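You operate a simulated robot arm through the tools that you are given. There is no shell and no other tool. Be economical: measure what you need, move in short steps, check, and stop when the job is done.

The job below is to be done with a simulated two-armed robot. You get a single attempt, and the scene is never put back.

TASK
Take the grey cloth from the beige table and lay it out flat on the teal table.

Only the result counts: the job must be done as asked and must still hold three seconds after the hand-in. Knocking over, shifting, dropping, spilling or breaking anything else fails it. Flat cloth is picked up by pressing the open fingertips on it (5 to 10 N) and closing them slowly along it; thin cloth reads only 2 to 8 mm in the jaws.

THE ROBOT
Two 7-joint arms with two-finger parallel grippers on one trunk, on a base that drives. Base frame: it is fixed to the floor where the robot stands at the start and does not move with it; the origin is under the middle of the robot, x ahead of it, y to its left, z up. Lengths are in mm, angles in rad, forces in N, time in s.
The left shoulder is at the start at [80, 131, 947], the right one opposite. With the tool pointing down near the work surface each hand reaches from about 400 to 860 mm from the robot's upright axis, wherever it stands, measured 20 degrees to its own side. Places, roughly: grey cloth [2250, 0, 750]; teal table [1800, 2100, 800]. Payload 1.57 kg a hand.
The tool frame of a hand sits at the grasp point between the pads (the TCP): z along the fingers, y along the line on which they close. The tips reach 30 mm beyond it. The gripper opens to 110 mm. The fingers are 24 mm wide and 12 mm thick; the gripper's body (48 by 112 mm) begins 78 mm behind the TCP.
Orientation is that of the tool frame in the base frame, as a unit quaternion [x, y, z, w]. With the fingers straight down and closing along the base's y, the tool's x points along the base's -x, its y along +y and its z along -z.

THE INTERFACE
- The arms move only by the tool drive_tool. It takes "left_moves", "right_moves" or both (then of equal length, played together; a hand with none holds still); each is a list of rows, each an object of numbers (a shift or turn left out is 0, a gripper value left out holds the last): "tx", "ty", "tz": the shift along the tool's x, y, z in mm; "rx", "ry", "rz": the turn, a rotation vector about the tool's x, y, z in rad; "grip": the opening, from 0 (shut) to 1 (fully open). In form: [{"tx": .., "ty": .., "tz": .., "rx": .., "ry": .., "rz": .., "grip": ..}, ...]. A call has 1 to 12 rows; each row is the pose to reach, as a shift and turn from the pose commanded when the call began, along the tool's axes at that moment. A row lasts 0.2 s, in which the tool goes at most 50 mm and 0.15 rad; a call with a longer step from one row to the next is refused whole, and so is a gripper value outside its range. Where a pose cannot be reached the arm comes as near as it can. A force on the tool above 40 N (or 10 N above the force at the start of the call, whichever is more), or a blocked arm, ends the call early, and 0.2 s more pass. The fingers move at their own pace (about 108 mm/s each) and stop on an object; they squeeze with about 43 N. The grip force told is the motor's: it shows also when the fingers shut on nothing. Time passes only in rows, and 0.2 s behind the last, so rows that repeat a pose let the fingers close. The reply holds the time, the measured pose of the TCP, the force on the tool along the base axes, the opening and the grip force, in the units named above and with some noise, with the torque about the TCP (base axes, N m) and any sound that the robot's microphone picked up.
- Cameras (640 x 400 px; columns grow to the right, rows downward): "scene" is now at [-48.1, 6.9, 1437.7]; the picture's right is [0.07, -1.00, 0.00], its down [-0.39, -0.03, -0.92] and it looks along [0.92, 0.06, -0.40] (base axes); focal length 265 px, centre (320, 200). "left" rides on the left gripper at [70, -16, -141] in its tool frame; the picture's right is [0.23, 0.97, 0.00], its down [-0.86, 0.20, -0.48] and it looks along [-0.47, 0.11, 0.88] (tool axes); focal length 222 px, centre (320, 200). "right" rides on the right gripper at [70, 16, -141] in its tool frame; the picture's right is [-0.23, 0.97, 0.00], its down [-0.86, -0.20, -0.48] and it looks along [-0.47, -0.11, 0.88] (tool axes); focal length 222 px, centre (320, 200).
- get_image(camera): a new picture of that camera. It takes no simulated time.
- roll_base(legs): drives the robot by 1 to 6 legs, each [ahead, left, turn to the left] in mm, mm and rad, along the robot's own axes; the way and the turn of a leg run together, so that a leg with both is an arc; at most 1500 mm and 3.142 rad a leg. The arms and the cameras ride along, it lands a little off, and it stops where it bumps. It gives what a move gives.
- aim_head(pan, tilt): turns the head with the scene camera to pan (to the left, within 1.902 rad either way) and tilt (down, from -0.506 to 1.204), counted from straight ahead of the robot. It gives what a move gives.
- point_at(camera, pixels): for up to 12 pixels [column, row] of the newest picture of that camera ("zoom" is the newest enlarged one), the place [x, y, z] in the base frame of the surface seen there, good to about 2 mm. It takes no simulated time.
- enlarge(camera, box): a new picture of the part [left, top, right, bottom] of that camera's present view, enlarged. It takes no simulated time.
- close_job(): hands the job in; it is judged then, once.

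Work in short steps. Measure before you move; look again where a grasp or a placing could have gone wrong, and mend it. You have 80 turns and 58 pictures in all, those below and enlarged ones among them. Open the grippers and draw the arms clear of the work before you hand the job in, unless the task says otherwise; then end with one line.

The tools are called after "Request:" by a JSON object that holds its "op" and its "data". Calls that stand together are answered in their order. drive_tool: Moves the arms, as the interface text tells. Its arguments: {"type":"object","properties":{"left_moves":{"type":"array","items":{"type":"object","properties":{"tx":{"type":"number"},"ty":{"type":"number"},"tz":{"type":"number"},"rx":{"type":"number"},"ry":{"type":"number"},"rz":{"type":"number"},"grip":{"type":"number"}}}},"right_moves":{"type":"array","items":{"type":"object","properties":{"tx":{"type":"number"},"ty":{"type":"number"},"tz":{"type":"number"},"rx":{"type":"number"},"ry":{"type":"number"},"rz":{"type":"number"},"grip":{"type":"number"}}}}},"required":[]} The other tools are called the same way: roll_base (legs) drives the base; aim_head (pan, tilt) turns the head that bears the scene camera; get_image (camera) takes a picture; point_at (camera, pixels) gives the place of the surface under pixels of a picture; enlarge (camera, box) takes an enlarged picture of a part of a camera's view; close_job () hands the job in.

At the start:

```text
time_s: 0.0
left_ee_pos: [581.9, 270.0, 942.6]
left_tool_rot: [0.001, 1.0, 0.0, 0.0]
left_ft_force: [0.1, 0.4, 0.6]
left_moment: [0.02, 0.0, -0.01]
left_finger_gap: 109.9
left_grasp_force: 0.1
right_ee_pos: [533.5, -255.6, 962.3]
right_tool_rot: [0.0, 1.0, -0.001, 0.0]
right_ft_force: [0.2, -0.3, 0.0]
right_moment: [0.0, 0.0, -0.02]
right_finger_gap: 110.0
right_grasp_force: 0.0
robot x, y, heading: [3.2, -1.2, -0.001]
head pan, tilt: [0.07, 0.407]
```

scene: 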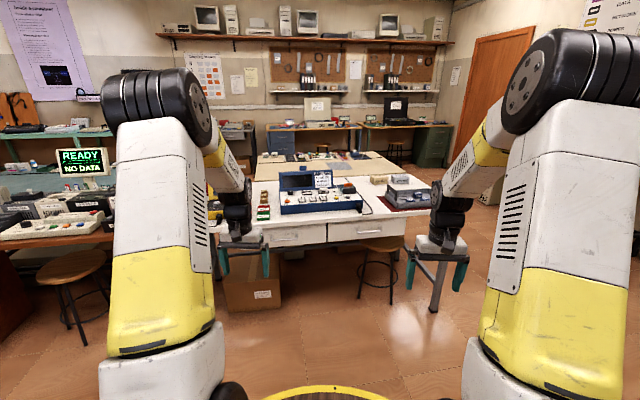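
right: 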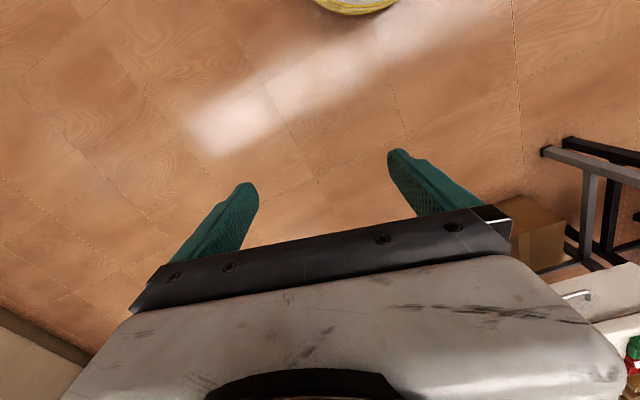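
left: 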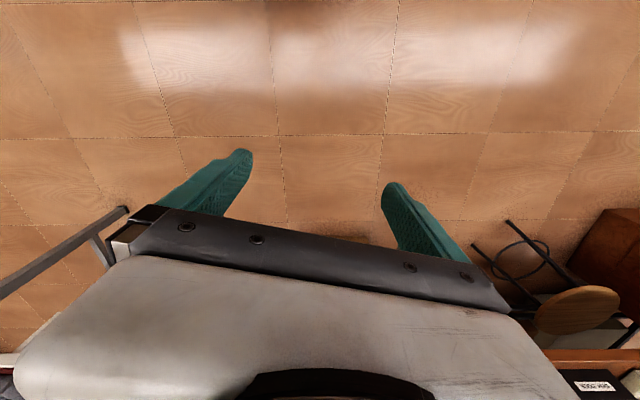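

The scene shows a white bench in front (rows 170-240) and the beige table behind it. I enlarge the middle to find the grey cloth.

Request:
{"op": "enlarge", "data": {"camera": "scene", "box": [220, 110, 460, 260]}}

Request:
{"op": "enlarge", "data": {"camera": "scene", "box": [0, 80, 200, 300]}}

```text
2.67 times, centred on (340, 185) of scene
```

zoom: 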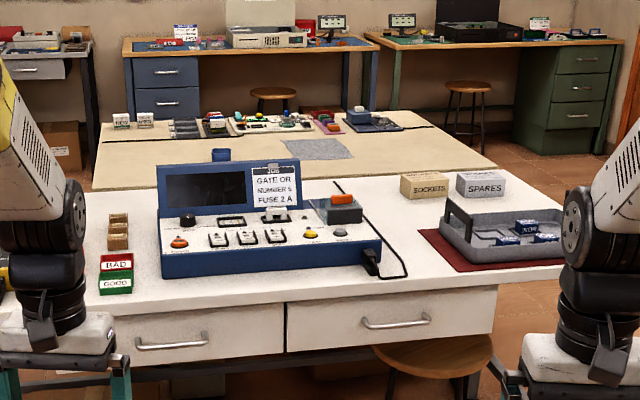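

```text
1.82 times, centred on (100, 190) of scene
```

zoom: 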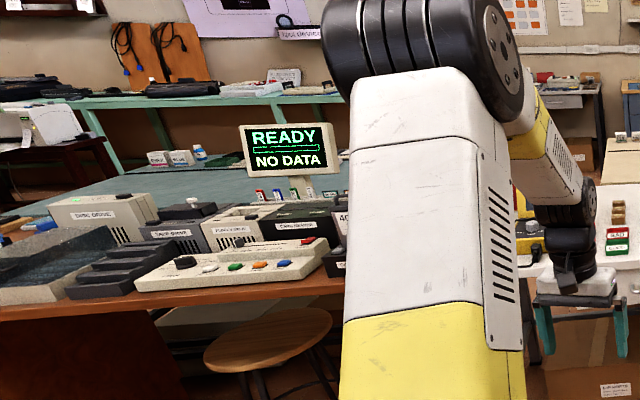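

The grey cloth shows at about scene (339,166). I measure it, the table outlines and the surroundings.

Request:
{"op": "get_image", "data": {"camera": "scene"}}

Request:
{"op": "point_at", "data": {"camera": "scene", "pixels": [[339, 166], [328, 163], [350, 163], [333, 170], [352, 168], [405, 172], [378, 158], [256, 178], [259, 155], [430, 182], [402, 236], [385, 300]]}}

Request:
{"op": "point_at", "data": {"camera": "scene", "pixels": [[60, 255], [90, 240], [80, 185], [30, 180], [95, 157], [50, 157], [100, 133], [20, 137], [215, 230], [5, 245], [480, 220], [250, 300]]}}

```text
52 pictures are left
```

scene: 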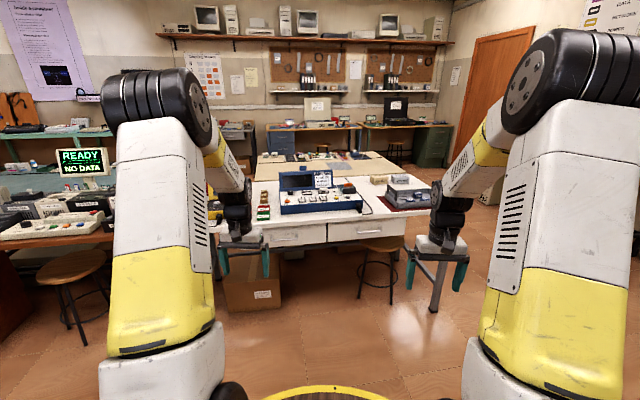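

```text
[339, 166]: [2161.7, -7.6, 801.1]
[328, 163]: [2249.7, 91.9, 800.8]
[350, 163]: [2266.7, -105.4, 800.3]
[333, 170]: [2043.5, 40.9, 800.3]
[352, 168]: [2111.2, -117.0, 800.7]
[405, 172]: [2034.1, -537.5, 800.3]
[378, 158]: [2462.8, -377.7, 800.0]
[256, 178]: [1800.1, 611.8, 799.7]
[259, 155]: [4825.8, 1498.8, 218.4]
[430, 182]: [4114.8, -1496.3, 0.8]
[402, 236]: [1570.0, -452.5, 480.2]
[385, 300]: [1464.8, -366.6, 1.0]
```

```text
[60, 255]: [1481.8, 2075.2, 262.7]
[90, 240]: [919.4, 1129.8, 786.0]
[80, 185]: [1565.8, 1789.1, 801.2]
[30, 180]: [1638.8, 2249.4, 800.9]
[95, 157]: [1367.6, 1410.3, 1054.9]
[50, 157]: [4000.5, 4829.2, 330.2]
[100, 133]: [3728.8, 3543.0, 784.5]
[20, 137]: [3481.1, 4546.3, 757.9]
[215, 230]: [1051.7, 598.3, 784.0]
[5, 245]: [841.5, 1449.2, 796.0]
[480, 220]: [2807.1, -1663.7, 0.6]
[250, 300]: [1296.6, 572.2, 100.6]
```

The cloth lies around x 2100–2300, y −110…+100 on a table at z 800, whose right edge is at y≈−540, so I'll come at it from the right. I look to the right and left first to check the route.

Request:
{"op": "aim_head", "data": {"pan": -0.7, "tilt": 0.4}}

Request:
{"op": "get_image", "data": {"camera": "scene"}}

Request:
{"op": "aim_head", "data": {"pan": 0.75, "tilt": 0.35}}

Request:
{"op": "get_image", "data": {"camera": "scene"}}

```text
time_s: 1.1
left_ee_pos: [582.6, 271.0, 941.9]
left_tool_rot: [0.0, 1.0, 0.001, 0.0]
left_ft_force: [0.1, -0.2, -0.3]
left_moment: [-0.02, 0.02, 0.0]
left_finger_gap: 110.2
left_grasp_force: 0.0
right_ee_pos: [532.5, -254.4, 963.0]
right_tool_rot: [0.0, 1.0, 0.0, 0.0]
right_ft_force: [-0.7, 0.3, -0.6]
right_moment: [-0.01, 0.02, 0.0]
right_finger_gap: 109.9
right_grasp_force: 0.0
robot x, y, heading: [-1.6, -4.1, -0.0]
head pan, tilt: [-0.7, 0.4]
```

```text
51 pictures are left
```

scene: 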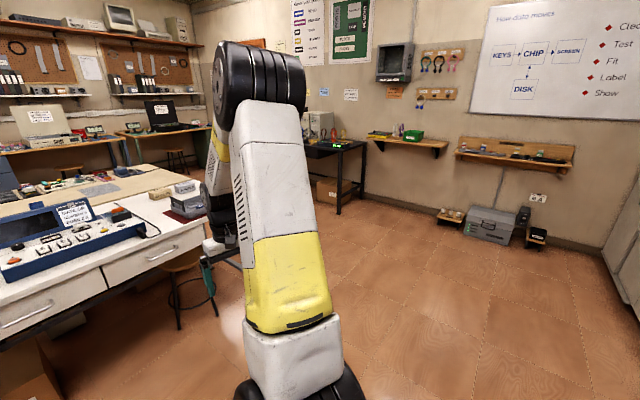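

```text
time_s: 2.7
left_ee_pos: [582.2, 271.3, 941.8]
left_tool_rot: [0.0, 1.0, 0.0, 0.0]
left_ft_force: [-0.1, -0.1, 0.3]
left_moment: [0.01, 0.0, -0.02]
left_finger_gap: 110.1
left_grasp_force: 0.1
right_ee_pos: [533.2, -254.5, 961.4]
right_tool_rot: [-0.001, 1.0, 0.0, 0.001]
right_ft_force: [-0.2, 0.0, -0.9]
right_moment: [-0.02, -0.01, -0.03]
right_finger_gap: 109.9
right_grasp_force: 0.0
robot x, y, heading: [-0.6, 0.6, 0.001]
head pan, tilt: [0.75, 0.351]
```

```text
50 pictures are left
```

scene: 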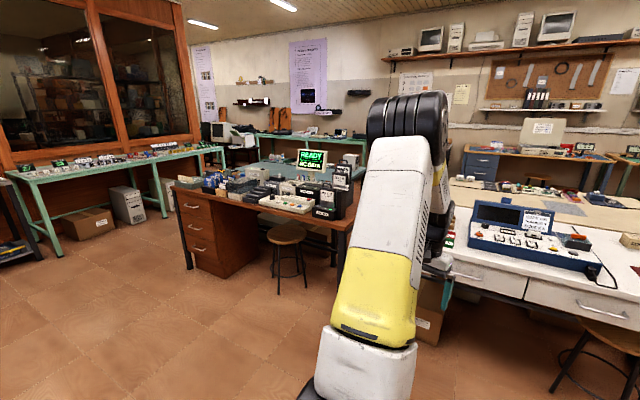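

The right side is clear; the teal table stands behind the brown desk. I measure its extents and aisles.

Request:
{"op": "point_at", "data": {"camera": "scene", "pixels": [[290, 177], [270, 170], [240, 178], [355, 170], [185, 185], [176, 187], [330, 232], [345, 225], [300, 170], [160, 235], [355, 280], [452, 180]]}}

Request:
{"op": "enlarge", "data": {"camera": "scene", "box": [160, 120, 380, 260]}}

Request:
{"op": "roll_base", "data": {"legs": [[0, -1150, 0], [1000, 0, 0]]}}

Request:
{"op": "aim_head", "data": {"pan": 0.6, "tilt": 0.5}}

Request:
{"op": "get_image", "data": {"camera": "scene"}}

```text
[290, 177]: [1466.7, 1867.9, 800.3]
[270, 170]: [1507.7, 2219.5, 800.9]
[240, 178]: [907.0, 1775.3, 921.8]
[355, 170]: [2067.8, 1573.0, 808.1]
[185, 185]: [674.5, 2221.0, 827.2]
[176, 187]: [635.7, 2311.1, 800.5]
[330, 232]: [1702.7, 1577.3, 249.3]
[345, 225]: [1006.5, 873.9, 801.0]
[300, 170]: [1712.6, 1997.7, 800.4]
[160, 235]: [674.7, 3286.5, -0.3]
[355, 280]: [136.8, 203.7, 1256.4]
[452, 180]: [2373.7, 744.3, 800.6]
```

```text
2.86 times, centred on (270, 190) of scene
```

zoom: 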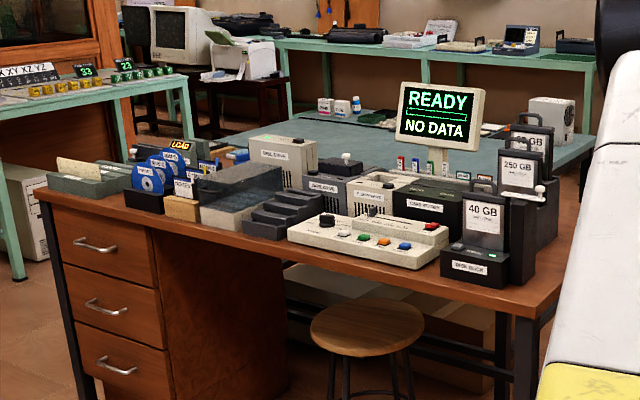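

```text
time_s: 13.4
left_ee_pos: [1588.5, -884.7, 942.1]
left_tool_rot: [-0.001, 1.0, 0.0, 0.0]
left_ft_force: [0.0, -0.4, -0.4]
left_moment: [-0.02, 0.02, -0.01]
left_finger_gap: 110.0
left_grasp_force: 0.1
right_ee_pos: [1540.7, -1411.3, 962.8]
right_tool_rot: [-0.001, 1.0, 0.0, 0.001]
right_ft_force: [-0.2, -0.2, 0.5]
right_moment: [0.02, 0.01, 0.02]
right_finger_gap: 109.7
right_grasp_force: 0.1
robot x, y, heading: [1007.6, -1160.4, 0.002]
head pan, tilt: [0.75, 0.351]
```

```text
time_s: 14.1
left_ee_pos: [1587.6, -884.5, 941.9]
left_tool_rot: [-0.001, 1.0, 0.0, -0.001]
left_ft_force: [0.3, -0.5, -0.7]
left_moment: [0.0, -0.03, 0.0]
left_finger_gap: 110.1
left_grasp_force: 0.0
right_ee_pos: [1540.6, -1410.9, 961.9]
right_tool_rot: [-0.001, 1.0, -0.001, 0.0]
right_ft_force: [-0.5, -0.2, 0.2]
right_moment: [0.03, 0.02, -0.02]
right_finger_gap: 109.8
right_grasp_force: 0.0
robot x, y, heading: [1006.6, -1157.3, 0.003]
head pan, tilt: [0.6, 0.499]
```

```text
48 pictures are left
```

scene: 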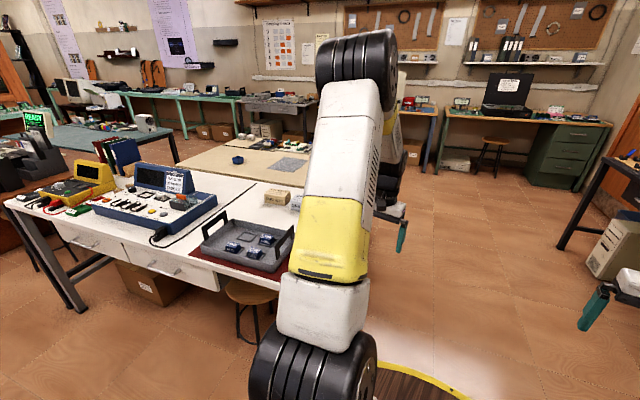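

Clear ahead. I drive alongside the beige table and turn to face it.

Request:
{"op": "roll_base", "data": {"legs": [[1200, -40, 0], [0, 0, 1.571]]}}

Request:
{"op": "aim_head", "data": {"pan": 0, "tilt": 0.5}}

Request:
{"op": "get_image", "data": {"camera": "scene"}}

```text
time_s: 24.0
left_ee_pos: [1941.2, -611.7, 942.1]
left_tool_rot: [-0.706, 0.708, 0.001, 0.0]
left_ft_force: [-1.0, 0.6, 0.3]
left_moment: [0.0, 0.02, -0.05]
left_finger_gap: 110.0
left_grasp_force: 0.1
right_ee_pos: [2468.9, -662.4, 963.3]
right_tool_rot: [-0.705, 0.709, 0.0, 0.0]
right_ft_force: [0.2, 0.1, -0.6]
right_moment: [-0.03, -0.01, 0.01]
right_finger_gap: 109.9
right_grasp_force: 0.1
robot x, y, heading: [2208.8, -1192.8, 1.567]
head pan, tilt: [0.6, 0.499]
```

```text
time_s: 25.0
left_ee_pos: [1941.3, -613.2, 942.1]
left_tool_rot: [-0.706, 0.708, 0.0, 0.0]
left_ft_force: [0.0, -0.5, -0.5]
left_moment: [0.01, -0.01, 0.01]
left_finger_gap: 109.9
left_grasp_force: 0.1
right_ee_pos: [2466.8, -662.8, 962.0]
right_tool_rot: [-0.706, 0.708, 0.0, 0.0]
right_ft_force: [0.4, 0.0, 0.0]
right_moment: [0.04, 0.03, -0.01]
right_finger_gap: 109.9
right_grasp_force: 0.1
robot x, y, heading: [2213.8, -1196.8, 1.569]
head pan, tilt: [0.0, 0.499]
```

```text
47 pictures are left
```

scene: 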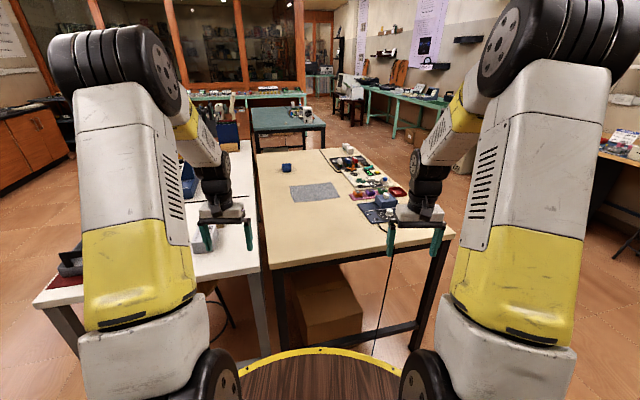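

The cloth is at (315,193). I enlarge it and measure the cloth's corners, near table edge and base rim.

Request:
{"op": "enlarge", "data": {"camera": "scene", "box": [240, 140, 420, 260]}}

Request:
{"op": "point_at", "data": {"camera": "scene", "pixels": [[290, 187], [331, 183], [340, 197], [295, 203], [275, 267], [450, 235], [320, 349], [286, 168], [375, 214], [395, 205], [262, 120], [325, 130]]}}

```text
3.33 times, centred on (330, 200) of scene
```

zoom: 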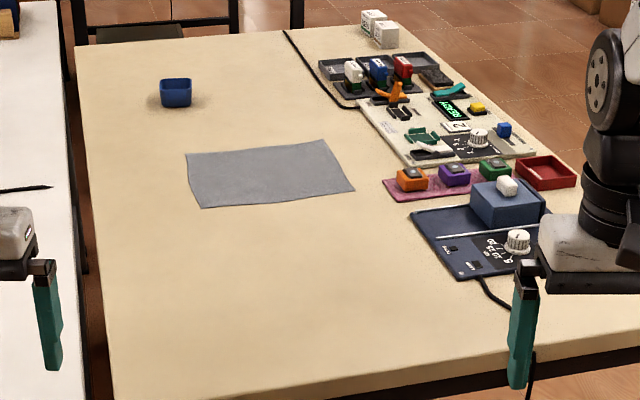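

```text
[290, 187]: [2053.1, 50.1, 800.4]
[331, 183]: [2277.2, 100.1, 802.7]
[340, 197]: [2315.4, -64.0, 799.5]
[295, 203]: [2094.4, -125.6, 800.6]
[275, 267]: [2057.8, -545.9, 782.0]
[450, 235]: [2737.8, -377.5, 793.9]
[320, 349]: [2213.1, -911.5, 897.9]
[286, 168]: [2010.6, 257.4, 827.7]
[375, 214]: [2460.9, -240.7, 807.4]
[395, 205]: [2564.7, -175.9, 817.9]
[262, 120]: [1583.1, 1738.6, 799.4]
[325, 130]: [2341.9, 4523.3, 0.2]
```

The cloth is about 225×170 mm, corners (2055,50), (2277,100), (2315,−64), (2095,−125), turned about 0.27 rad. I align the robot with its near edge and move closer.

Request:
{"op": "roll_base", "data": {"legs": [[0, 0, 0.27], [0, -282, 0], [325, 0, 0]]}}

Request:
{"op": "aim_head", "data": {"pan": 0, "tilt": 0.75}}

Request:
{"op": "get_image", "data": {"camera": "scene"}}

```text
time_s: 29.7
left_ee_pos: [1982.9, -314.9, 941.8]
left_tool_rot: [0.794, -0.608, 0.001, 0.0]
left_ft_force: [-0.2, 0.1, -0.3]
left_moment: [-0.02, -0.02, -0.01]
left_finger_gap: 109.8
left_grasp_force: 0.1
right_ee_pos: [2503.2, -224.6, 962.8]
right_tool_rot: [0.794, -0.608, 0.0, 0.0]
right_ft_force: [0.5, -1.1, -0.3]
right_moment: [-0.01, 0.0, 0.01]
right_finger_gap: 110.3
right_grasp_force: 0.0
robot x, y, heading: [2398.8, -805.3, 1.834]
head pan, tilt: [0.0, 0.499]
```

```text
time_s: 30.4
left_ee_pos: [1983.0, -315.3, 941.7]
left_tool_rot: [0.794, -0.608, 0.0, 0.0]
left_ft_force: [-0.3, 0.8, -0.3]
left_moment: [0.0, 0.0, -0.02]
left_finger_gap: 110.2
left_grasp_force: 0.0
right_ee_pos: [2503.9, -223.8, 962.3]
right_tool_rot: [0.794, -0.608, 0.0, 0.0]
right_ft_force: [0.2, 0.4, -0.3]
right_moment: [0.01, 0.01, 0.0]
right_finger_gap: 109.8
right_grasp_force: 0.0
robot x, y, heading: [2393.8, -805.9, 1.837]
head pan, tilt: [0.0, 0.75]
```

```text
45 pictures are left
```

scene: 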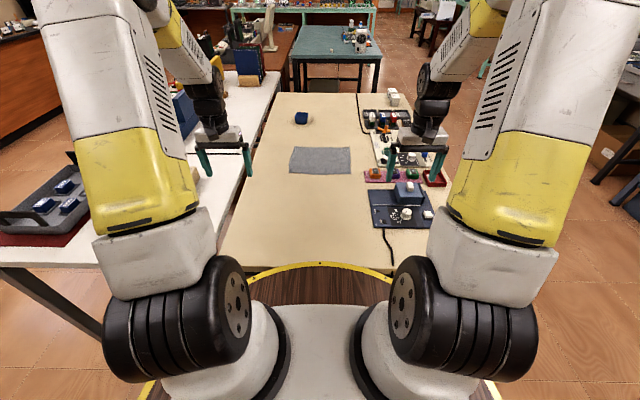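

Aligned. I enlarge to get the cloth corners precisely.

Request:
{"op": "enlarge", "data": {"camera": "scene", "box": [270, 130, 370, 192]}}

```text
6.40 times, centred on (320, 161) of scene
```

zoom: 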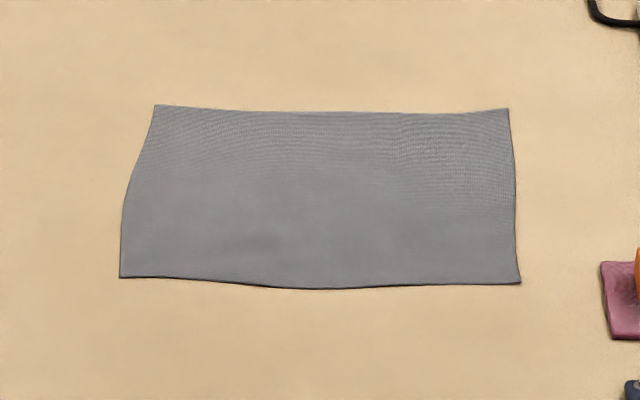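

Request:
{"op": "point_at", "data": {"camera": "zoom", "pixels": [[125, 270], [515, 278], [505, 115], [160, 110], [318, 284], [320, 200], [320, 330], [190, 265], [450, 265]]}}

```text
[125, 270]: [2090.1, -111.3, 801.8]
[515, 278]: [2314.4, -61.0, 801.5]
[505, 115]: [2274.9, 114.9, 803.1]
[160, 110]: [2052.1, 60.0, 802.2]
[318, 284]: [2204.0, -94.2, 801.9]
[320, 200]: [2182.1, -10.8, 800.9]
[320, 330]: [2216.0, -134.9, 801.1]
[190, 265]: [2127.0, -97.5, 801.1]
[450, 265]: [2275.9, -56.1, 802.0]
```

Grasp points: left (2123,−85), right (2273,−52), each about 38 mm from a corner and 18 mm inside the near edge. I move both hands above them and come down to z≈870 with grippers opened to about 33 mm.

Request:
{"op": "drive_tool", "data": {"left_moves": [{"tx": -31, "ty": -32.5, "grip": 0.3}, {"tx": -62, "ty": -65}, {"tx": -93, "ty": -97.5}, {"tx": -124, "ty": -130}, {"tx": -155, "ty": -162.5}, {"tx": -185.4, "ty": -195}, {"tx": -185.4, "ty": -195, "tz": 36}, {"tx": -185.4, "ty": -195, "tz": 72}, {"tx": -185.4, "ty": -195, "tz": 72}], "right_moves": [{"tx": -37.7, "ty": 29.6, "grip": 0.3}, {"tx": -75.4, "ty": 59.2}, {"tx": -113, "ty": 88.8}, {"tx": -150.7, "ty": 118.4}, {"tx": -188.4, "ty": 148}, {"tx": -226, "ty": 177.5}, {"tx": -226, "ty": 177.5, "tz": 46}, {"tx": -226, "ty": 177.5, "tz": 92}, {"tx": -226, "ty": 177.5, "tz": 92}]}}

Request:
{"op": "get_image", "data": {"camera": "left"}}

Request:
{"op": "get_image", "data": {"camera": "right"}}

```text
time_s: 32.4
left_ee_pos: [2122.1, -85.1, 869.5]
left_tool_rot: [0.795, -0.607, 0.0, 0.0]
left_ft_force: [-0.4, 0.6, 0.2]
left_moment: [0.02, 0.0, 0.0]
left_finger_gap: 32.8
left_grasp_force: 0.0
right_ee_pos: [2271.8, -51.7, 870.7]
right_tool_rot: [0.794, -0.608, 0.0, 0.0]
right_ft_force: [0.1, -0.8, 1.1]
right_moment: [0.01, 0.01, 0.0]
right_finger_gap: 33.1
right_grasp_force: 0.1
robot x, y, heading: [2397.1, -807.3, 1.835]
head pan, tilt: [0.0, 0.75]
```

```text
43 pictures are left
```

left: 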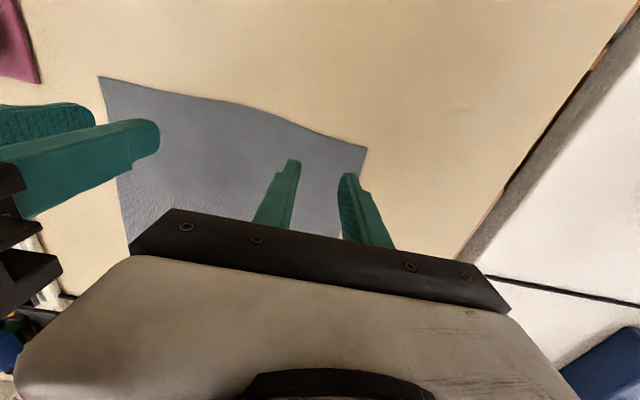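

```text
42 pictures are left
```

right: 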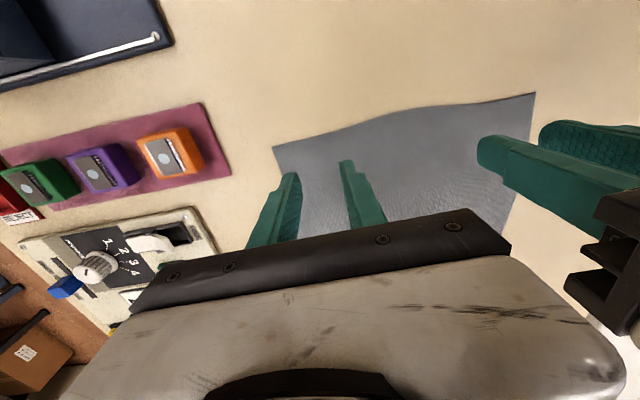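

Both finger pairs are over the cloth near its near corners. I lower until the tips are almost in contact and read the forces.

Request:
{"op": "drive_tool", "data": {"left_moves": [{"tz": 20}, {"tz": 34}, {"tz": 37}, {"tz": 37}], "right_moves": [{"tz": 20}, {"tz": 35}, {"tz": 38}, {"tz": 38}]}}

```text
time_s: 33.4
left_ee_pos: [2123.9, -84.3, 832.7]
left_tool_rot: [0.794, -0.608, -0.001, 0.0]
left_ft_force: [0.0, 0.5, 0.0]
left_moment: [-0.01, 0.0, -0.01]
left_finger_gap: 33.1
left_grasp_force: 0.1
right_ee_pos: [2272.9, -50.9, 832.3]
right_tool_rot: [0.794, -0.609, 0.0, 0.0]
right_ft_force: [0.0, -0.1, 0.4]
right_moment: [-0.01, 0.02, -0.03]
right_finger_gap: 33.2
right_grasp_force: 0.0
robot x, y, heading: [2395.4, -802.3, 1.837]
head pan, tilt: [0.0, 0.75]
```

No contact yet; I press a few mm more in small steps.

Request:
{"op": "drive_tool", "data": {"left_moves": [{"tz": 1.5}, {"tz": 3}, {"tz": 3}], "right_moves": [{"tz": 1.5}, {"tz": 3}, {"tz": 3}]}}

```text
time_s: 34.2
left_ee_pos: [2124.1, -85.4, 830.7]
left_tool_rot: [0.794, -0.608, -0.001, 0.0]
left_ft_force: [1.1, -0.1, 5.6]
left_moment: [-0.03, 0.04, -0.01]
left_finger_gap: 32.8
left_grasp_force: 0.1
right_ee_pos: [2271.8, -51.0, 829.4]
right_tool_rot: [0.795, -0.607, -0.001, 0.0]
right_ft_force: [-0.2, -1.0, 11.0]
right_moment: [0.02, -0.05, -0.04]
right_finger_gap: 32.9
right_grasp_force: 0.1
robot x, y, heading: [2394.1, -805.4, 1.828]
head pan, tilt: [0.0, 0.75]
```

Contact: left 5.6 N, right 11 N. I even them out slightly and close slowly.

Request:
{"op": "drive_tool", "data": {"left_moves": [{"tz": 0.7}, {"tz": 0.7, "grip": 0.26}, {"tz": 0.7, "grip": 0.22}, {"tz": 0.7, "grip": 0.18}, {"tz": 0.7, "grip": 0.14}, {"tz": 0.7, "grip": 0.1}, {"tz": 0.7, "grip": 0.07}, {"tz": 0.7, "grip": 0.04}, {"tz": 0.7, "grip": 0.02}, {"tz": 0.7, "grip": 0}, {"tz": 0.7, "grip": 0}], "right_moves": [{"tz": -0.5}, {"tz": -0.5, "grip": 0.26}, {"tz": -0.5, "grip": 0.22}, {"tz": -0.5, "grip": 0.18}, {"tz": -0.5, "grip": 0.14}, {"tz": -0.5, "grip": 0.1}, {"tz": -0.5, "grip": 0.07}, {"tz": -0.5, "grip": 0.04}, {"tz": -0.5, "grip": 0.02}, {"tz": -0.5, "grip": 0}, {"tz": -0.5, "grip": 0}]}}

Request:
{"op": "get_image", "data": {"camera": "left"}}

Request:
{"op": "get_image", "data": {"camera": "right"}}

```text
time_s: 36.6
left_ee_pos: [2124.5, -85.3, 830.7]
left_tool_rot: [0.794, -0.608, 0.0, -0.002]
left_ft_force: [15.0, 4.8, 28.3]
left_moment: [-0.01, -0.43, 0.06]
left_finger_gap: 2.0
left_grasp_force: 23.3
right_ee_pos: [2272.0, -52.8, 832.0]
right_tool_rot: [0.794, -0.607, -0.001, 0.001]
right_ft_force: [-14.1, -3.4, 7.9]
right_moment: [-0.12, 0.37, 0.04]
right_finger_gap: 1.9
right_grasp_force: 23.4
robot x, y, heading: [2397.7, -804.5, 1.836]
head pan, tilt: [0.0, 0.75]
```

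```text
41 pictures are left
```

left: 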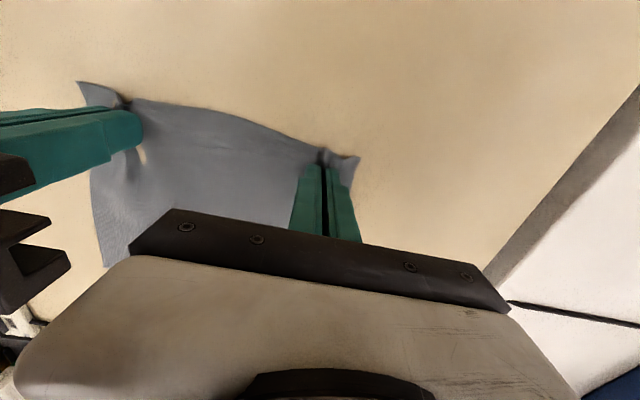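

```text
40 pictures are left
```

right: 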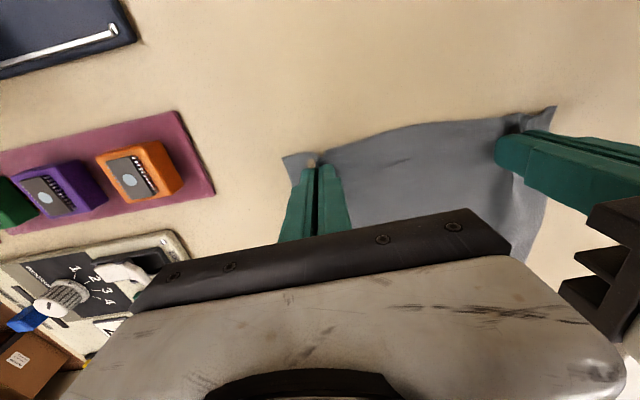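

Both hands pinched the cloth (gap 2 mm, ridges visible at both corners), with about 15 N tension between them. I bring the hands 6 mm together and lift.

Request:
{"op": "drive_tool", "data": {"left_moves": [{"ty": -3, "tz": -3}, {"ty": -5, "tz": -12}, {"ty": -5, "tz": -30}, {"ty": -5, "tz": -50}, {"ty": -5, "tz": -75}, {"ty": -5, "tz": -100}], "right_moves": [{"ty": 3, "tz": -3}, {"ty": 5, "tz": -12}, {"ty": 5, "tz": -30}, {"ty": 5, "tz": -50}, {"ty": 5, "tz": -75}, {"ty": 5, "tz": -100}]}}

Request:
{"op": "get_image", "data": {"camera": "left"}}

Request:
{"op": "get_image", "data": {"camera": "scene"}}

```text
time_s: 38.0
left_ee_pos: [2127.4, -83.5, 927.6]
left_tool_rot: [0.794, -0.607, 0.0, -0.001]
left_ft_force: [0.6, 0.1, -0.5]
left_moment: [0.0, -0.01, 0.01]
left_finger_gap: 1.5
left_grasp_force: 23.3
right_ee_pos: [2268.6, -52.9, 930.4]
right_tool_rot: [0.794, -0.608, 0.0, 0.0]
right_ft_force: [-0.8, 0.0, -0.6]
right_moment: [-0.01, 0.03, -0.03]
right_finger_gap: 1.9
right_grasp_force: 23.7
robot x, y, heading: [2394.6, -803.3, 1.835]
head pan, tilt: [0.0, 0.75]
```

```text
39 pictures are left
```

left: 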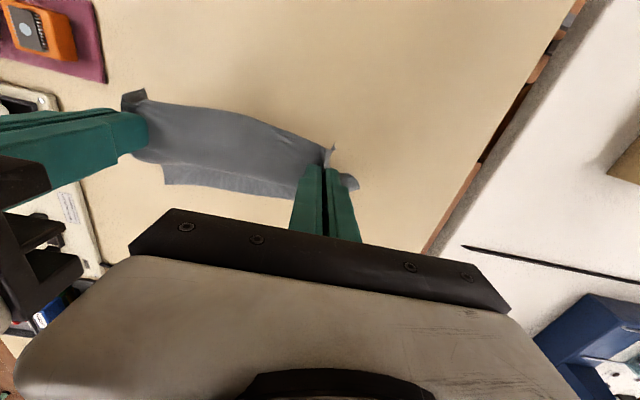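

```text
38 pictures are left
```

scene: 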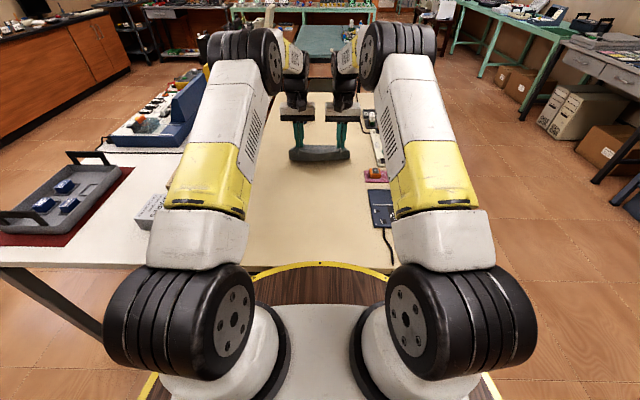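

Cloth is held and hangs. I raise it another 170 mm, then draw it back a little.

Request:
{"op": "drive_tool", "data": {"left_moves": [{"tz": -40}, {"tz": -80}, {"tz": -120}, {"tz": -160}, {"tz": -170, "tx": 40}, {"tz": -170, "tx": 80}, {"tz": -170, "tx": 120}, {"tz": -170, "tx": 150}], "right_moves": [{"tz": -40}, {"tz": -80}, {"tz": -120}, {"tz": -160}, {"tz": -170, "tx": 40}, {"tz": -170, "tx": 80}, {"tz": -170, "tx": 120}, {"tz": -170, "tx": 150}]}}

Request:
{"op": "get_image", "data": {"camera": "scene"}}

```text
time_s: 39.8
left_ee_pos: [2167.0, -229.6, 1097.9]
left_tool_rot: [0.794, -0.608, 0.001, 0.001]
left_ft_force: [0.1, -0.1, 0.6]
left_moment: [-0.04, 0.0, -0.02]
left_finger_gap: 1.7
left_grasp_force: 23.8
right_ee_pos: [2307.0, -199.0, 1100.1]
right_tool_rot: [0.794, -0.608, 0.0, -0.001]
right_ft_force: [0.4, 0.6, -0.7]
right_moment: [-0.04, -0.04, 0.0]
right_finger_gap: 1.6
right_grasp_force: 23.6
robot x, y, heading: [2394.3, -804.1, 1.832]
head pan, tilt: [0.0, 0.75]
```

```text
37 pictures are left
```

scene: 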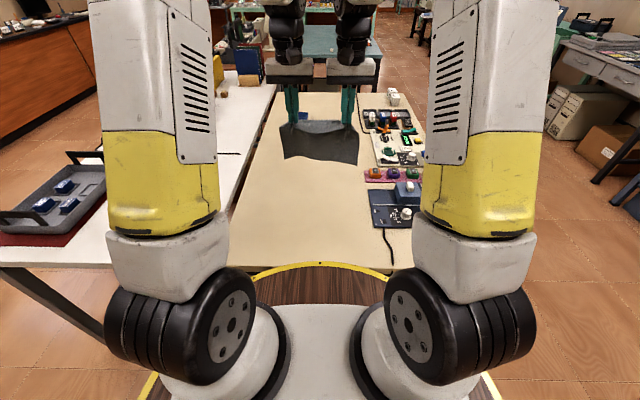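

The cloth hangs clear. I back off from the table, then raise the head to survey the route along the +x side toward the teal table.

Request:
{"op": "roll_base", "data": {"legs": [[-400, 0, 0]]}}

Request:
{"op": "aim_head", "data": {"pan": -0.15, "tilt": 0.35}}

Request:
{"op": "get_image", "data": {"camera": "scene"}}

```text
time_s: 42.3
left_ee_pos: [2270.1, -614.3, 1100.2]
left_tool_rot: [0.794, -0.608, 0.0, -0.001]
left_ft_force: [-0.3, 0.2, 0.4]
left_moment: [0.01, 0.02, 0.01]
left_finger_gap: 1.6
left_grasp_force: 23.5
right_ee_pos: [2411.0, -583.8, 1099.7]
right_tool_rot: [0.795, -0.607, 0.0, 0.0]
right_ft_force: [0.6, -0.7, 0.1]
right_moment: [-0.03, 0.04, -0.01]
right_finger_gap: 1.8
right_grasp_force: 23.3
robot x, y, heading: [2500.4, -1190.0, 1.835]
head pan, tilt: [0.0, 0.75]
```

```text
time_s: 43.2
left_ee_pos: [2270.6, -613.0, 1099.7]
left_tool_rot: [0.794, -0.607, -0.001, 0.0]
left_ft_force: [-1.1, 0.2, 0.8]
left_moment: [-0.01, 0.01, -0.02]
left_finger_gap: 1.8
left_grasp_force: 23.3
right_ee_pos: [2410.3, -583.9, 1100.4]
right_tool_rot: [0.794, -0.607, 0.0, 0.0]
right_ft_force: [-0.5, -0.2, 1.0]
right_moment: [-0.01, -0.03, -0.01]
right_finger_gap: 1.6
right_grasp_force: 23.0
robot x, y, heading: [2501.5, -1189.2, 1.825]
head pan, tilt: [-0.15, 0.351]
```

```text
36 pictures are left
```

scene: 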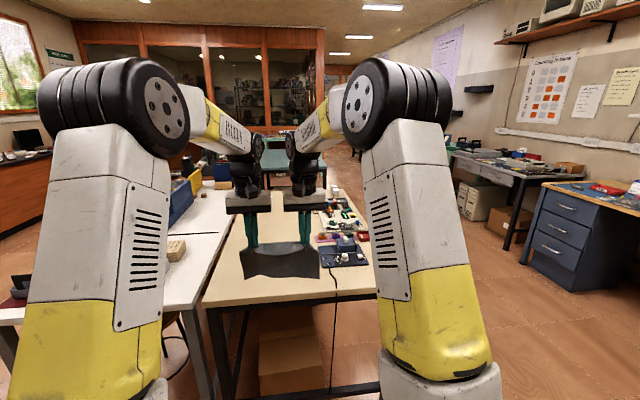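

Request:
{"op": "point_at", "data": {"camera": "scene", "pixels": [[370, 235], [340, 188], [524, 262], [580, 290], [500, 245], [440, 160], [450, 230], [400, 210], [350, 195], [270, 155], [505, 235], [345, 165]]}}

Request:
{"op": "enlarge", "data": {"camera": "scene", "box": [240, 120, 400, 220]}}

```text
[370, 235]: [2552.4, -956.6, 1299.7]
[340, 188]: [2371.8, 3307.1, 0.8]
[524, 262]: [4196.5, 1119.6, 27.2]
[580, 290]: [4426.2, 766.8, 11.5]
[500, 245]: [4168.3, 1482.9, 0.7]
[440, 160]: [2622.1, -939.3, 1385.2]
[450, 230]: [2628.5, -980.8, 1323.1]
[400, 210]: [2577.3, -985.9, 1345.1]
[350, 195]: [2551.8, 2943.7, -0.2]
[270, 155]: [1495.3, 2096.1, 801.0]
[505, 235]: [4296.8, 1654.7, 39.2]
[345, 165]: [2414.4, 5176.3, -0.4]
```

```text
4.00 times, centred on (320, 170) of scene
```

zoom: 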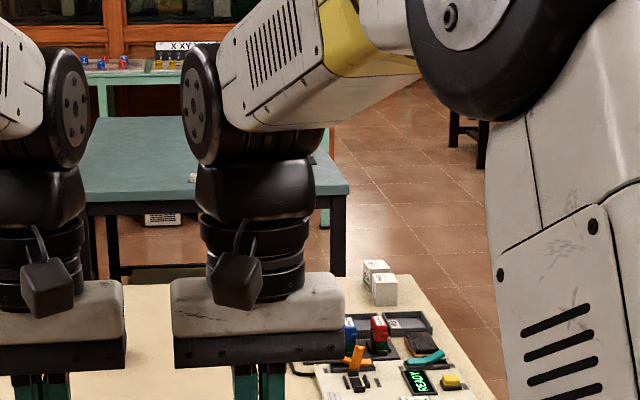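

The aisle between the beige table (x≤2740) and the back benches (x≥4170) is wide. I drive to x≈3350 and on to y≈700, then look at the teal table.

Request:
{"op": "roll_base", "data": {"legs": [[0, 0, -0.26], [0, -850, 0], [1500, 0, 0], [400, 0, 0]]}}

Request:
{"op": "aim_head", "data": {"pan": 0.75, "tilt": 0.4}}

Request:
{"op": "get_image", "data": {"camera": "scene"}}

```text
time_s: 57.7
left_ee_pos: [3291.6, 1324.8, 1100.0]
left_tool_rot: [-0.705, 0.709, 0.0, 0.0]
left_ft_force: [-0.7, -0.5, 0.5]
left_moment: [-0.03, 0.02, 0.03]
left_finger_gap: 1.6
left_grasp_force: 23.4
right_ee_pos: [3434.5, 1316.1, 1100.2]
right_tool_rot: [-0.705, 0.709, 0.001, 0.0]
right_ft_force: [0.8, 0.2, -0.1]
right_moment: [0.01, 0.03, 0.03]
right_finger_gap: 1.7
right_grasp_force: 23.9
robot x, y, heading: [3364.1, 708.1, 1.563]
head pan, tilt: [-0.15, 0.351]
```

```text
time_s: 58.9
left_ee_pos: [3291.1, 1325.1, 1099.5]
left_tool_rot: [-0.706, 0.708, 0.0, 0.0]
left_ft_force: [-0.6, -0.4, -1.5]
left_moment: [0.03, 0.01, 0.01]
left_finger_gap: 1.5
left_grasp_force: 23.3
right_ee_pos: [3433.7, 1315.8, 1100.0]
right_tool_rot: [-0.705, 0.709, 0.0, 0.0]
right_ft_force: [0.2, -0.1, 1.3]
right_moment: [0.01, 0.0, 0.03]
right_finger_gap: 1.7
right_grasp_force: 23.2
robot x, y, heading: [3362.3, 707.6, 1.571]
head pan, tilt: [0.75, 0.4]
```

```text
34 pictures are left
```

scene: 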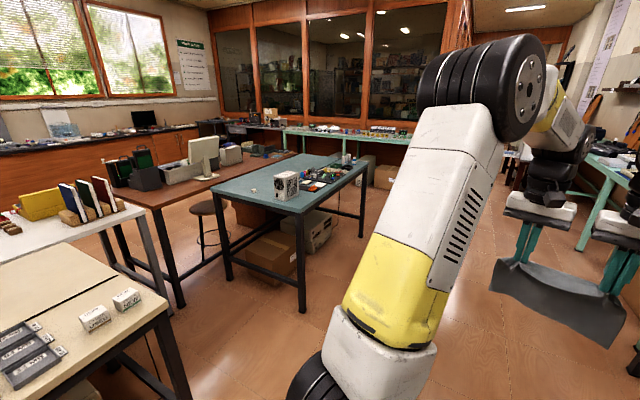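

The teal table is in view (210–370, 155–210), free on its middle/left, with gear along the right edge. I enlarge and measure it.

Request:
{"op": "enlarge", "data": {"camera": "scene", "box": [190, 130, 390, 255]}}

Request:
{"op": "point_at", "data": {"camera": "scene", "pixels": [[213, 190], [300, 212], [368, 164], [300, 155], [287, 196], [275, 190], [305, 178], [325, 165], [260, 180], [310, 310], [205, 200], [225, 278]]}}

```text
3.20 times, centred on (290, 192) of scene
```

zoom: 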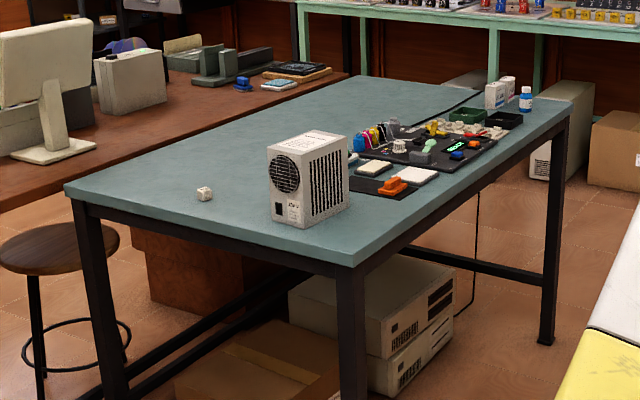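

```text
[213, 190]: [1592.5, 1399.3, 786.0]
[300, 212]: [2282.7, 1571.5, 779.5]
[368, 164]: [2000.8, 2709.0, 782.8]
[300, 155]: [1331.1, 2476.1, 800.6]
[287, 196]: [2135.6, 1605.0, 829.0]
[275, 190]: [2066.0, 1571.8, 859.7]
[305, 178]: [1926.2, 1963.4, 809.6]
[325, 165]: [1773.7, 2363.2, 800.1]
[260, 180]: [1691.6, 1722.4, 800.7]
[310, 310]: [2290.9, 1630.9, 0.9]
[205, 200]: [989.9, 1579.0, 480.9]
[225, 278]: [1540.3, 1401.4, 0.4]
```

I need the gap geometry at the table's near end: desk corner, stool, dice, fan box and beige table edge.

Request:
{"op": "point_at", "data": {"camera": "zoom", "pixels": [[204, 191], [60, 250], [115, 240], [275, 222], [315, 140], [345, 200], [270, 155], [400, 190], [365, 165], [350, 150], [40, 205], [50, 155]]}}

Request:
{"op": "point_at", "data": {"camera": "scene", "pixels": [[180, 302], [155, 207], [168, 305], [150, 290], [160, 300], [115, 265], [165, 290], [250, 250], [205, 255], [140, 190], [190, 175], [285, 190]]}}

```text
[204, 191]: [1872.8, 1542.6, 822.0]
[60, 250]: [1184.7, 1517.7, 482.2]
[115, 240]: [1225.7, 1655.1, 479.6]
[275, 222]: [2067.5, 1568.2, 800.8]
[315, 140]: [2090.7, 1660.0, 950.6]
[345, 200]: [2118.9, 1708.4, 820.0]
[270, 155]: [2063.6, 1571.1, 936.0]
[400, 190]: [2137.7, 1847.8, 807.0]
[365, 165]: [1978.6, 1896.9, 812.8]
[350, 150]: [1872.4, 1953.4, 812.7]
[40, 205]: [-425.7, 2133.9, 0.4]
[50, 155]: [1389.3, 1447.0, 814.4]
```

```text
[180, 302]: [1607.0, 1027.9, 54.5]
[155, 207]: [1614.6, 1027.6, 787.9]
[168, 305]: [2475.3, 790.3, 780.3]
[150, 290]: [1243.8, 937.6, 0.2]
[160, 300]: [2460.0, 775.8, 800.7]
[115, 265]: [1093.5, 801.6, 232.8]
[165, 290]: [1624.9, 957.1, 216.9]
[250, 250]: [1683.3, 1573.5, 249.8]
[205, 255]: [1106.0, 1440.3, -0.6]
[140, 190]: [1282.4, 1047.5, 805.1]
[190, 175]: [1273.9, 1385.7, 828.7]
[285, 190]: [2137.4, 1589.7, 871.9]
```

Teal frame: the near end runs from (1592,1400) to (2283,1572), with the fan box (top z 951) at its right and a small die at (1873,1543). I will stand at the near end, (1958,1090) heading 1.816, and lay the cloth on the free left-middle area; first I raise the hands 120 mm, then drive partway.

Request:
{"op": "drive_tool", "data": {"left_moves": [{"tz": -30}, {"tz": -60}, {"tz": -90}, {"tz": -120}, {"tz": -120}], "right_moves": [{"tz": -30}, {"tz": -60}, {"tz": -90}, {"tz": -120}, {"tz": -120}]}}

Request:
{"op": "roll_base", "data": {"legs": [[0, 0, 0.245], [709, 0, 0], [0, 500, 0]]}}

Request:
{"op": "aim_head", "data": {"pan": 0.6, "tilt": 0.5}}

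Request:
{"op": "get_image", "data": {"camera": "scene"}}

```text
time_s: 60.1
left_ee_pos: [3292.2, 1325.5, 1219.4]
left_tool_rot: [-0.705, 0.709, 0.0, 0.001]
left_ft_force: [-0.9, 0.2, -0.7]
left_moment: [0.03, 0.04, 0.01]
left_finger_gap: 1.8
left_grasp_force: 23.9
right_ee_pos: [3433.9, 1315.4, 1221.6]
right_tool_rot: [-0.705, 0.709, 0.0, 0.0]
right_ft_force: [-0.7, 0.7, 0.4]
right_moment: [0.0, -0.01, 0.01]
right_finger_gap: 2.0
right_grasp_force: 23.2
robot x, y, heading: [3359.7, 708.8, 1.563]
head pan, tilt: [0.75, 0.4]
```

```text
time_s: 67.3
left_ee_pos: [2493.2, 1859.2, 1219.0]
left_tool_rot: [0.787, -0.617, -0.001, 0.0]
left_ft_force: [-0.5, 0.7, 0.3]
left_moment: [0.0, 0.0, -0.06]
left_finger_gap: 2.0
left_grasp_force: 23.5
right_ee_pos: [2632.6, 1886.1, 1220.2]
right_tool_rot: [0.787, -0.617, 0.0, 0.0]
right_ft_force: [-0.7, 0.8, 0.2]
right_moment: [0.02, -0.01, 0.02]
right_finger_gap: 2.0
right_grasp_force: 23.2
robot x, y, heading: [2707.3, 1277.0, 1.814]
head pan, tilt: [0.75, 0.4]
```

```text
time_s: 68.0
left_ee_pos: [2492.9, 1859.7, 1219.0]
left_tool_rot: [0.787, -0.617, 0.0, 0.0]
left_ft_force: [1.1, -0.3, 0.0]
left_moment: [-0.01, 0.0, 0.0]
left_finger_gap: 1.8
left_grasp_force: 24.0
right_ee_pos: [2632.8, 1885.4, 1220.9]
right_tool_rot: [0.787, -0.617, 0.0, 0.0]
right_ft_force: [-1.1, -0.5, -0.6]
right_moment: [-0.01, 0.0, 0.01]
right_finger_gap: 1.8
right_grasp_force: 23.0
robot x, y, heading: [2708.7, 1280.0, 1.81]
head pan, tilt: [0.6, 0.499]
```

```text
32 pictures are left
```

scene: 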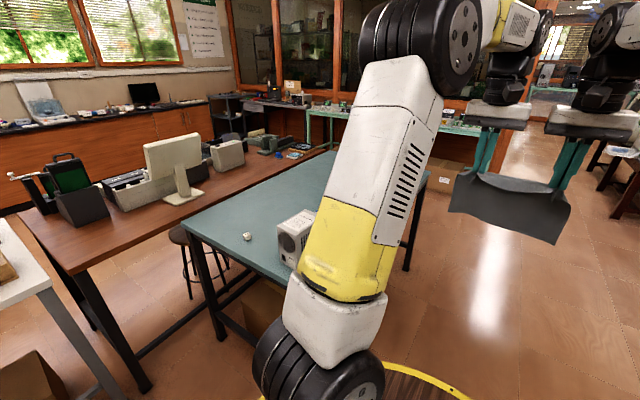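

Robot is at u≈1053, v≈−387 in the table's frame as planned. I drive left 773 mm into the gap.

Request:
{"op": "roll_base", "data": {"legs": [[0, 770, 0]]}}

Request:
{"op": "aim_head", "data": {"pan": 0.1, "tilt": 0.7}}

Request:
{"op": "get_image", "data": {"camera": "scene"}}

```text
time_s: 72.2
left_ee_pos: [1737.8, 1675.4, 1218.3]
left_tool_rot: [0.786, -0.619, -0.001, -0.001]
left_ft_force: [-0.7, 0.1, 0.2]
left_moment: [-0.02, -0.04, 0.0]
left_finger_gap: 1.8
left_grasp_force: 23.6
right_ee_pos: [1878.2, 1702.4, 1219.7]
right_tool_rot: [0.786, -0.618, 0.001, 0.001]
right_ft_force: [0.1, 0.0, -0.1]
right_moment: [-0.03, -0.02, -0.01]
right_finger_gap: 1.9
right_grasp_force: 23.6
robot x, y, heading: [1951.5, 1095.5, 1.813]
head pan, tilt: [0.6, 0.499]
```

```text
time_s: 73.2
left_ee_pos: [1737.4, 1675.7, 1219.3]
left_tool_rot: [0.786, -0.618, 0.0, 0.0]
left_ft_force: [1.0, 0.1, 0.2]
left_moment: [0.02, -0.01, -0.04]
left_finger_gap: 1.8
left_grasp_force: 23.9
right_ee_pos: [1877.8, 1702.7, 1219.6]
right_tool_rot: [0.786, -0.619, 0.0, 0.0]
right_ft_force: [0.1, -0.6, -0.2]
right_moment: [-0.02, 0.01, -0.01]
right_finger_gap: 1.9
right_grasp_force: 23.7
robot x, y, heading: [1952.3, 1089.5, 1.806]
head pan, tilt: [0.099, 0.7]
```

```text
31 pictures are left
```

scene: 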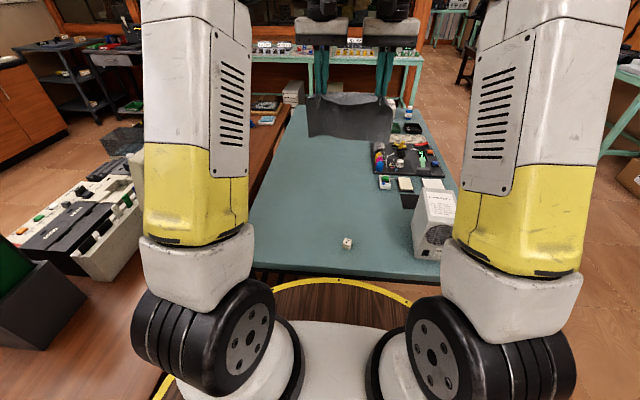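

Hands are over the table at u≈208/351, v≈230. I verify the free area: table points, mat edge and die.

Request:
{"op": "point_at", "data": {"camera": "scene", "pixels": [[372, 145], [380, 180], [402, 200], [412, 240], [347, 243], [305, 170], [350, 170], [285, 130], [255, 215], [390, 182], [350, 130], [318, 130]]}}

Request:
{"op": "enlarge", "data": {"camera": "scene", "box": [250, 60, 450, 185]}}

```text
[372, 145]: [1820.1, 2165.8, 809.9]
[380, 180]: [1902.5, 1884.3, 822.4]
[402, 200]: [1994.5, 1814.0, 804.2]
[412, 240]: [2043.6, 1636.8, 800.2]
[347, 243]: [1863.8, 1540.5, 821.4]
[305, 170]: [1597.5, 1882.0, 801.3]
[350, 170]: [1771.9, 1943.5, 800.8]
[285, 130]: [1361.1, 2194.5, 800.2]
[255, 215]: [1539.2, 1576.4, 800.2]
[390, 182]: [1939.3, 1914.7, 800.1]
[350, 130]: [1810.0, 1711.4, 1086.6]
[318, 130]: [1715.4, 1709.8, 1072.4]
```

```text
3.20 times, centred on (350, 122) of scene
```

zoom: 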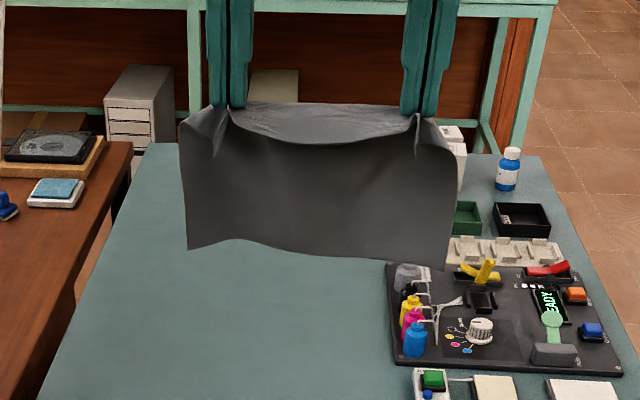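

Free zone is u<400 up to v≈390. I move the hands 132 mm ahead and 65 mm left, then down 200 mm so the free edge nears the table.

Request:
{"op": "drive_tool", "data": {"left_moves": [{"tx": -33, "ty": 16}, {"tx": -66, "ty": 32}, {"tx": -99, "ty": 48}, {"tx": -132, "ty": 65}, {"tx": -132, "ty": 65, "tz": 40}, {"tx": -132, "ty": 65, "tz": 80}, {"tx": -132, "ty": 65, "tz": 120}, {"tx": -132, "ty": 65, "tz": 160}, {"tx": -132, "ty": 65, "tz": 190}, {"tx": -132, "ty": 65, "tz": 190}, {"tx": -132, "ty": 65, "tz": 190}], "right_moves": [{"tx": -33, "ty": 16}, {"tx": -66, "ty": 32}, {"tx": -99, "ty": 48}, {"tx": -132, "ty": 65}, {"tx": -132, "ty": 65, "tz": 40}, {"tx": -132, "ty": 65, "tz": 80}, {"tx": -132, "ty": 65, "tz": 120}, {"tx": -132, "ty": 65, "tz": 160}, {"tx": -132, "ty": 65, "tz": 190}, {"tx": -132, "ty": 65, "tz": 190}, {"tx": -132, "ty": 65, "tz": 190}]}}

Request:
{"op": "enlarge", "data": {"camera": "scene", "box": [230, 70, 450, 208]}}

```text
time_s: 75.6
left_ee_pos: [1643.0, 1788.0, 1027.2]
left_tool_rot: [0.786, -0.618, 0.0, 0.0]
left_ft_force: [0.5, 0.5, -0.3]
left_moment: [0.03, -0.01, 0.0]
left_finger_gap: 1.9
left_grasp_force: 23.1
left hand out of reach, approached as far as the arm can: row 4
right_ee_pos: [1767.2, 1850.8, 1041.5]
right_tool_rot: [0.785, -0.619, 0.0, 0.001]
right_ft_force: [-0.4, -0.5, -0.4]
right_moment: [0.0, -0.02, -0.05]
right_finger_gap: 1.9
right_grasp_force: 23.8
right hand out of reach, approached as far as the arm can: row 4, 5, 6, 7, 8, 9, 10, 11
robot x, y, heading: [1950.2, 1091.2, 1.807]
head pan, tilt: [0.099, 0.7]
```

```text
2.90 times, centred on (340, 139) of scene
```

zoom: 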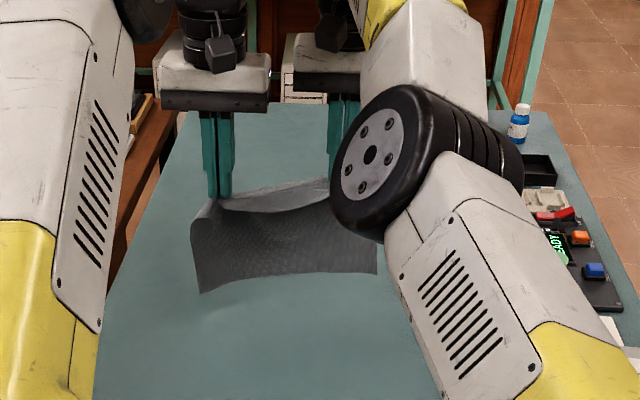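

The right arm hit its reach limit (it's off by ~40 mm). I draw both hands back 50 mm in small steps and check the tracking.

Request:
{"op": "drive_tool", "data": {"left_moves": [{"tx": 15}, {"tx": 30}, {"tx": 45}, {"tx": 55}, {"tx": 55}, {"tx": 55}], "right_moves": [{"tx": 15}, {"tx": 30}, {"tx": 45}, {"tx": 55}, {"tx": 55}, {"tx": 55}]}}

Request:
{"op": "get_image", "data": {"camera": "scene"}}

```text
time_s: 77.0
left_ee_pos: [1657.4, 1735.4, 1029.3]
left_tool_rot: [0.786, -0.619, -0.001, -0.002]
left_ft_force: [13.5, 16.5, 3.7]
left_moment: [0.48, -0.46, 0.18]
left_finger_gap: 2.1
left_grasp_force: 23.5
right_ee_pos: [1755.6, 1840.4, 1054.2]
right_tool_rot: [0.786, -0.618, 0.002, 0.001]
right_ft_force: [-13.2, -15.9, -3.6]
right_moment: [-0.54, 0.36, 0.11]
right_finger_gap: 1.8
right_grasp_force: 24.1
right hand out of reach, approached as far as the arm can: row 1, 2, 3, 4, 5, 6
robot x, y, heading: [1953.6, 1090.8, 1.809]
head pan, tilt: [0.099, 0.7]
```

```text
28 pictures are left
```

scene: 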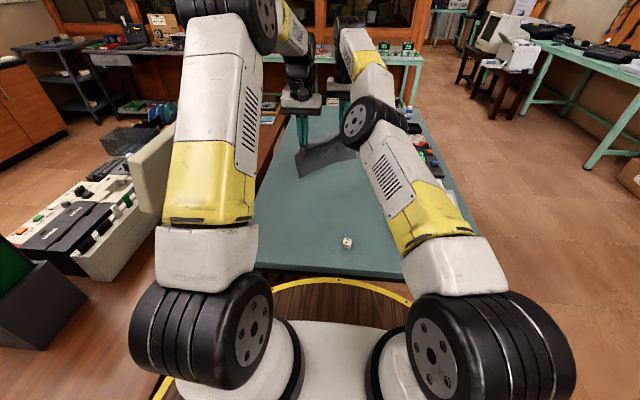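

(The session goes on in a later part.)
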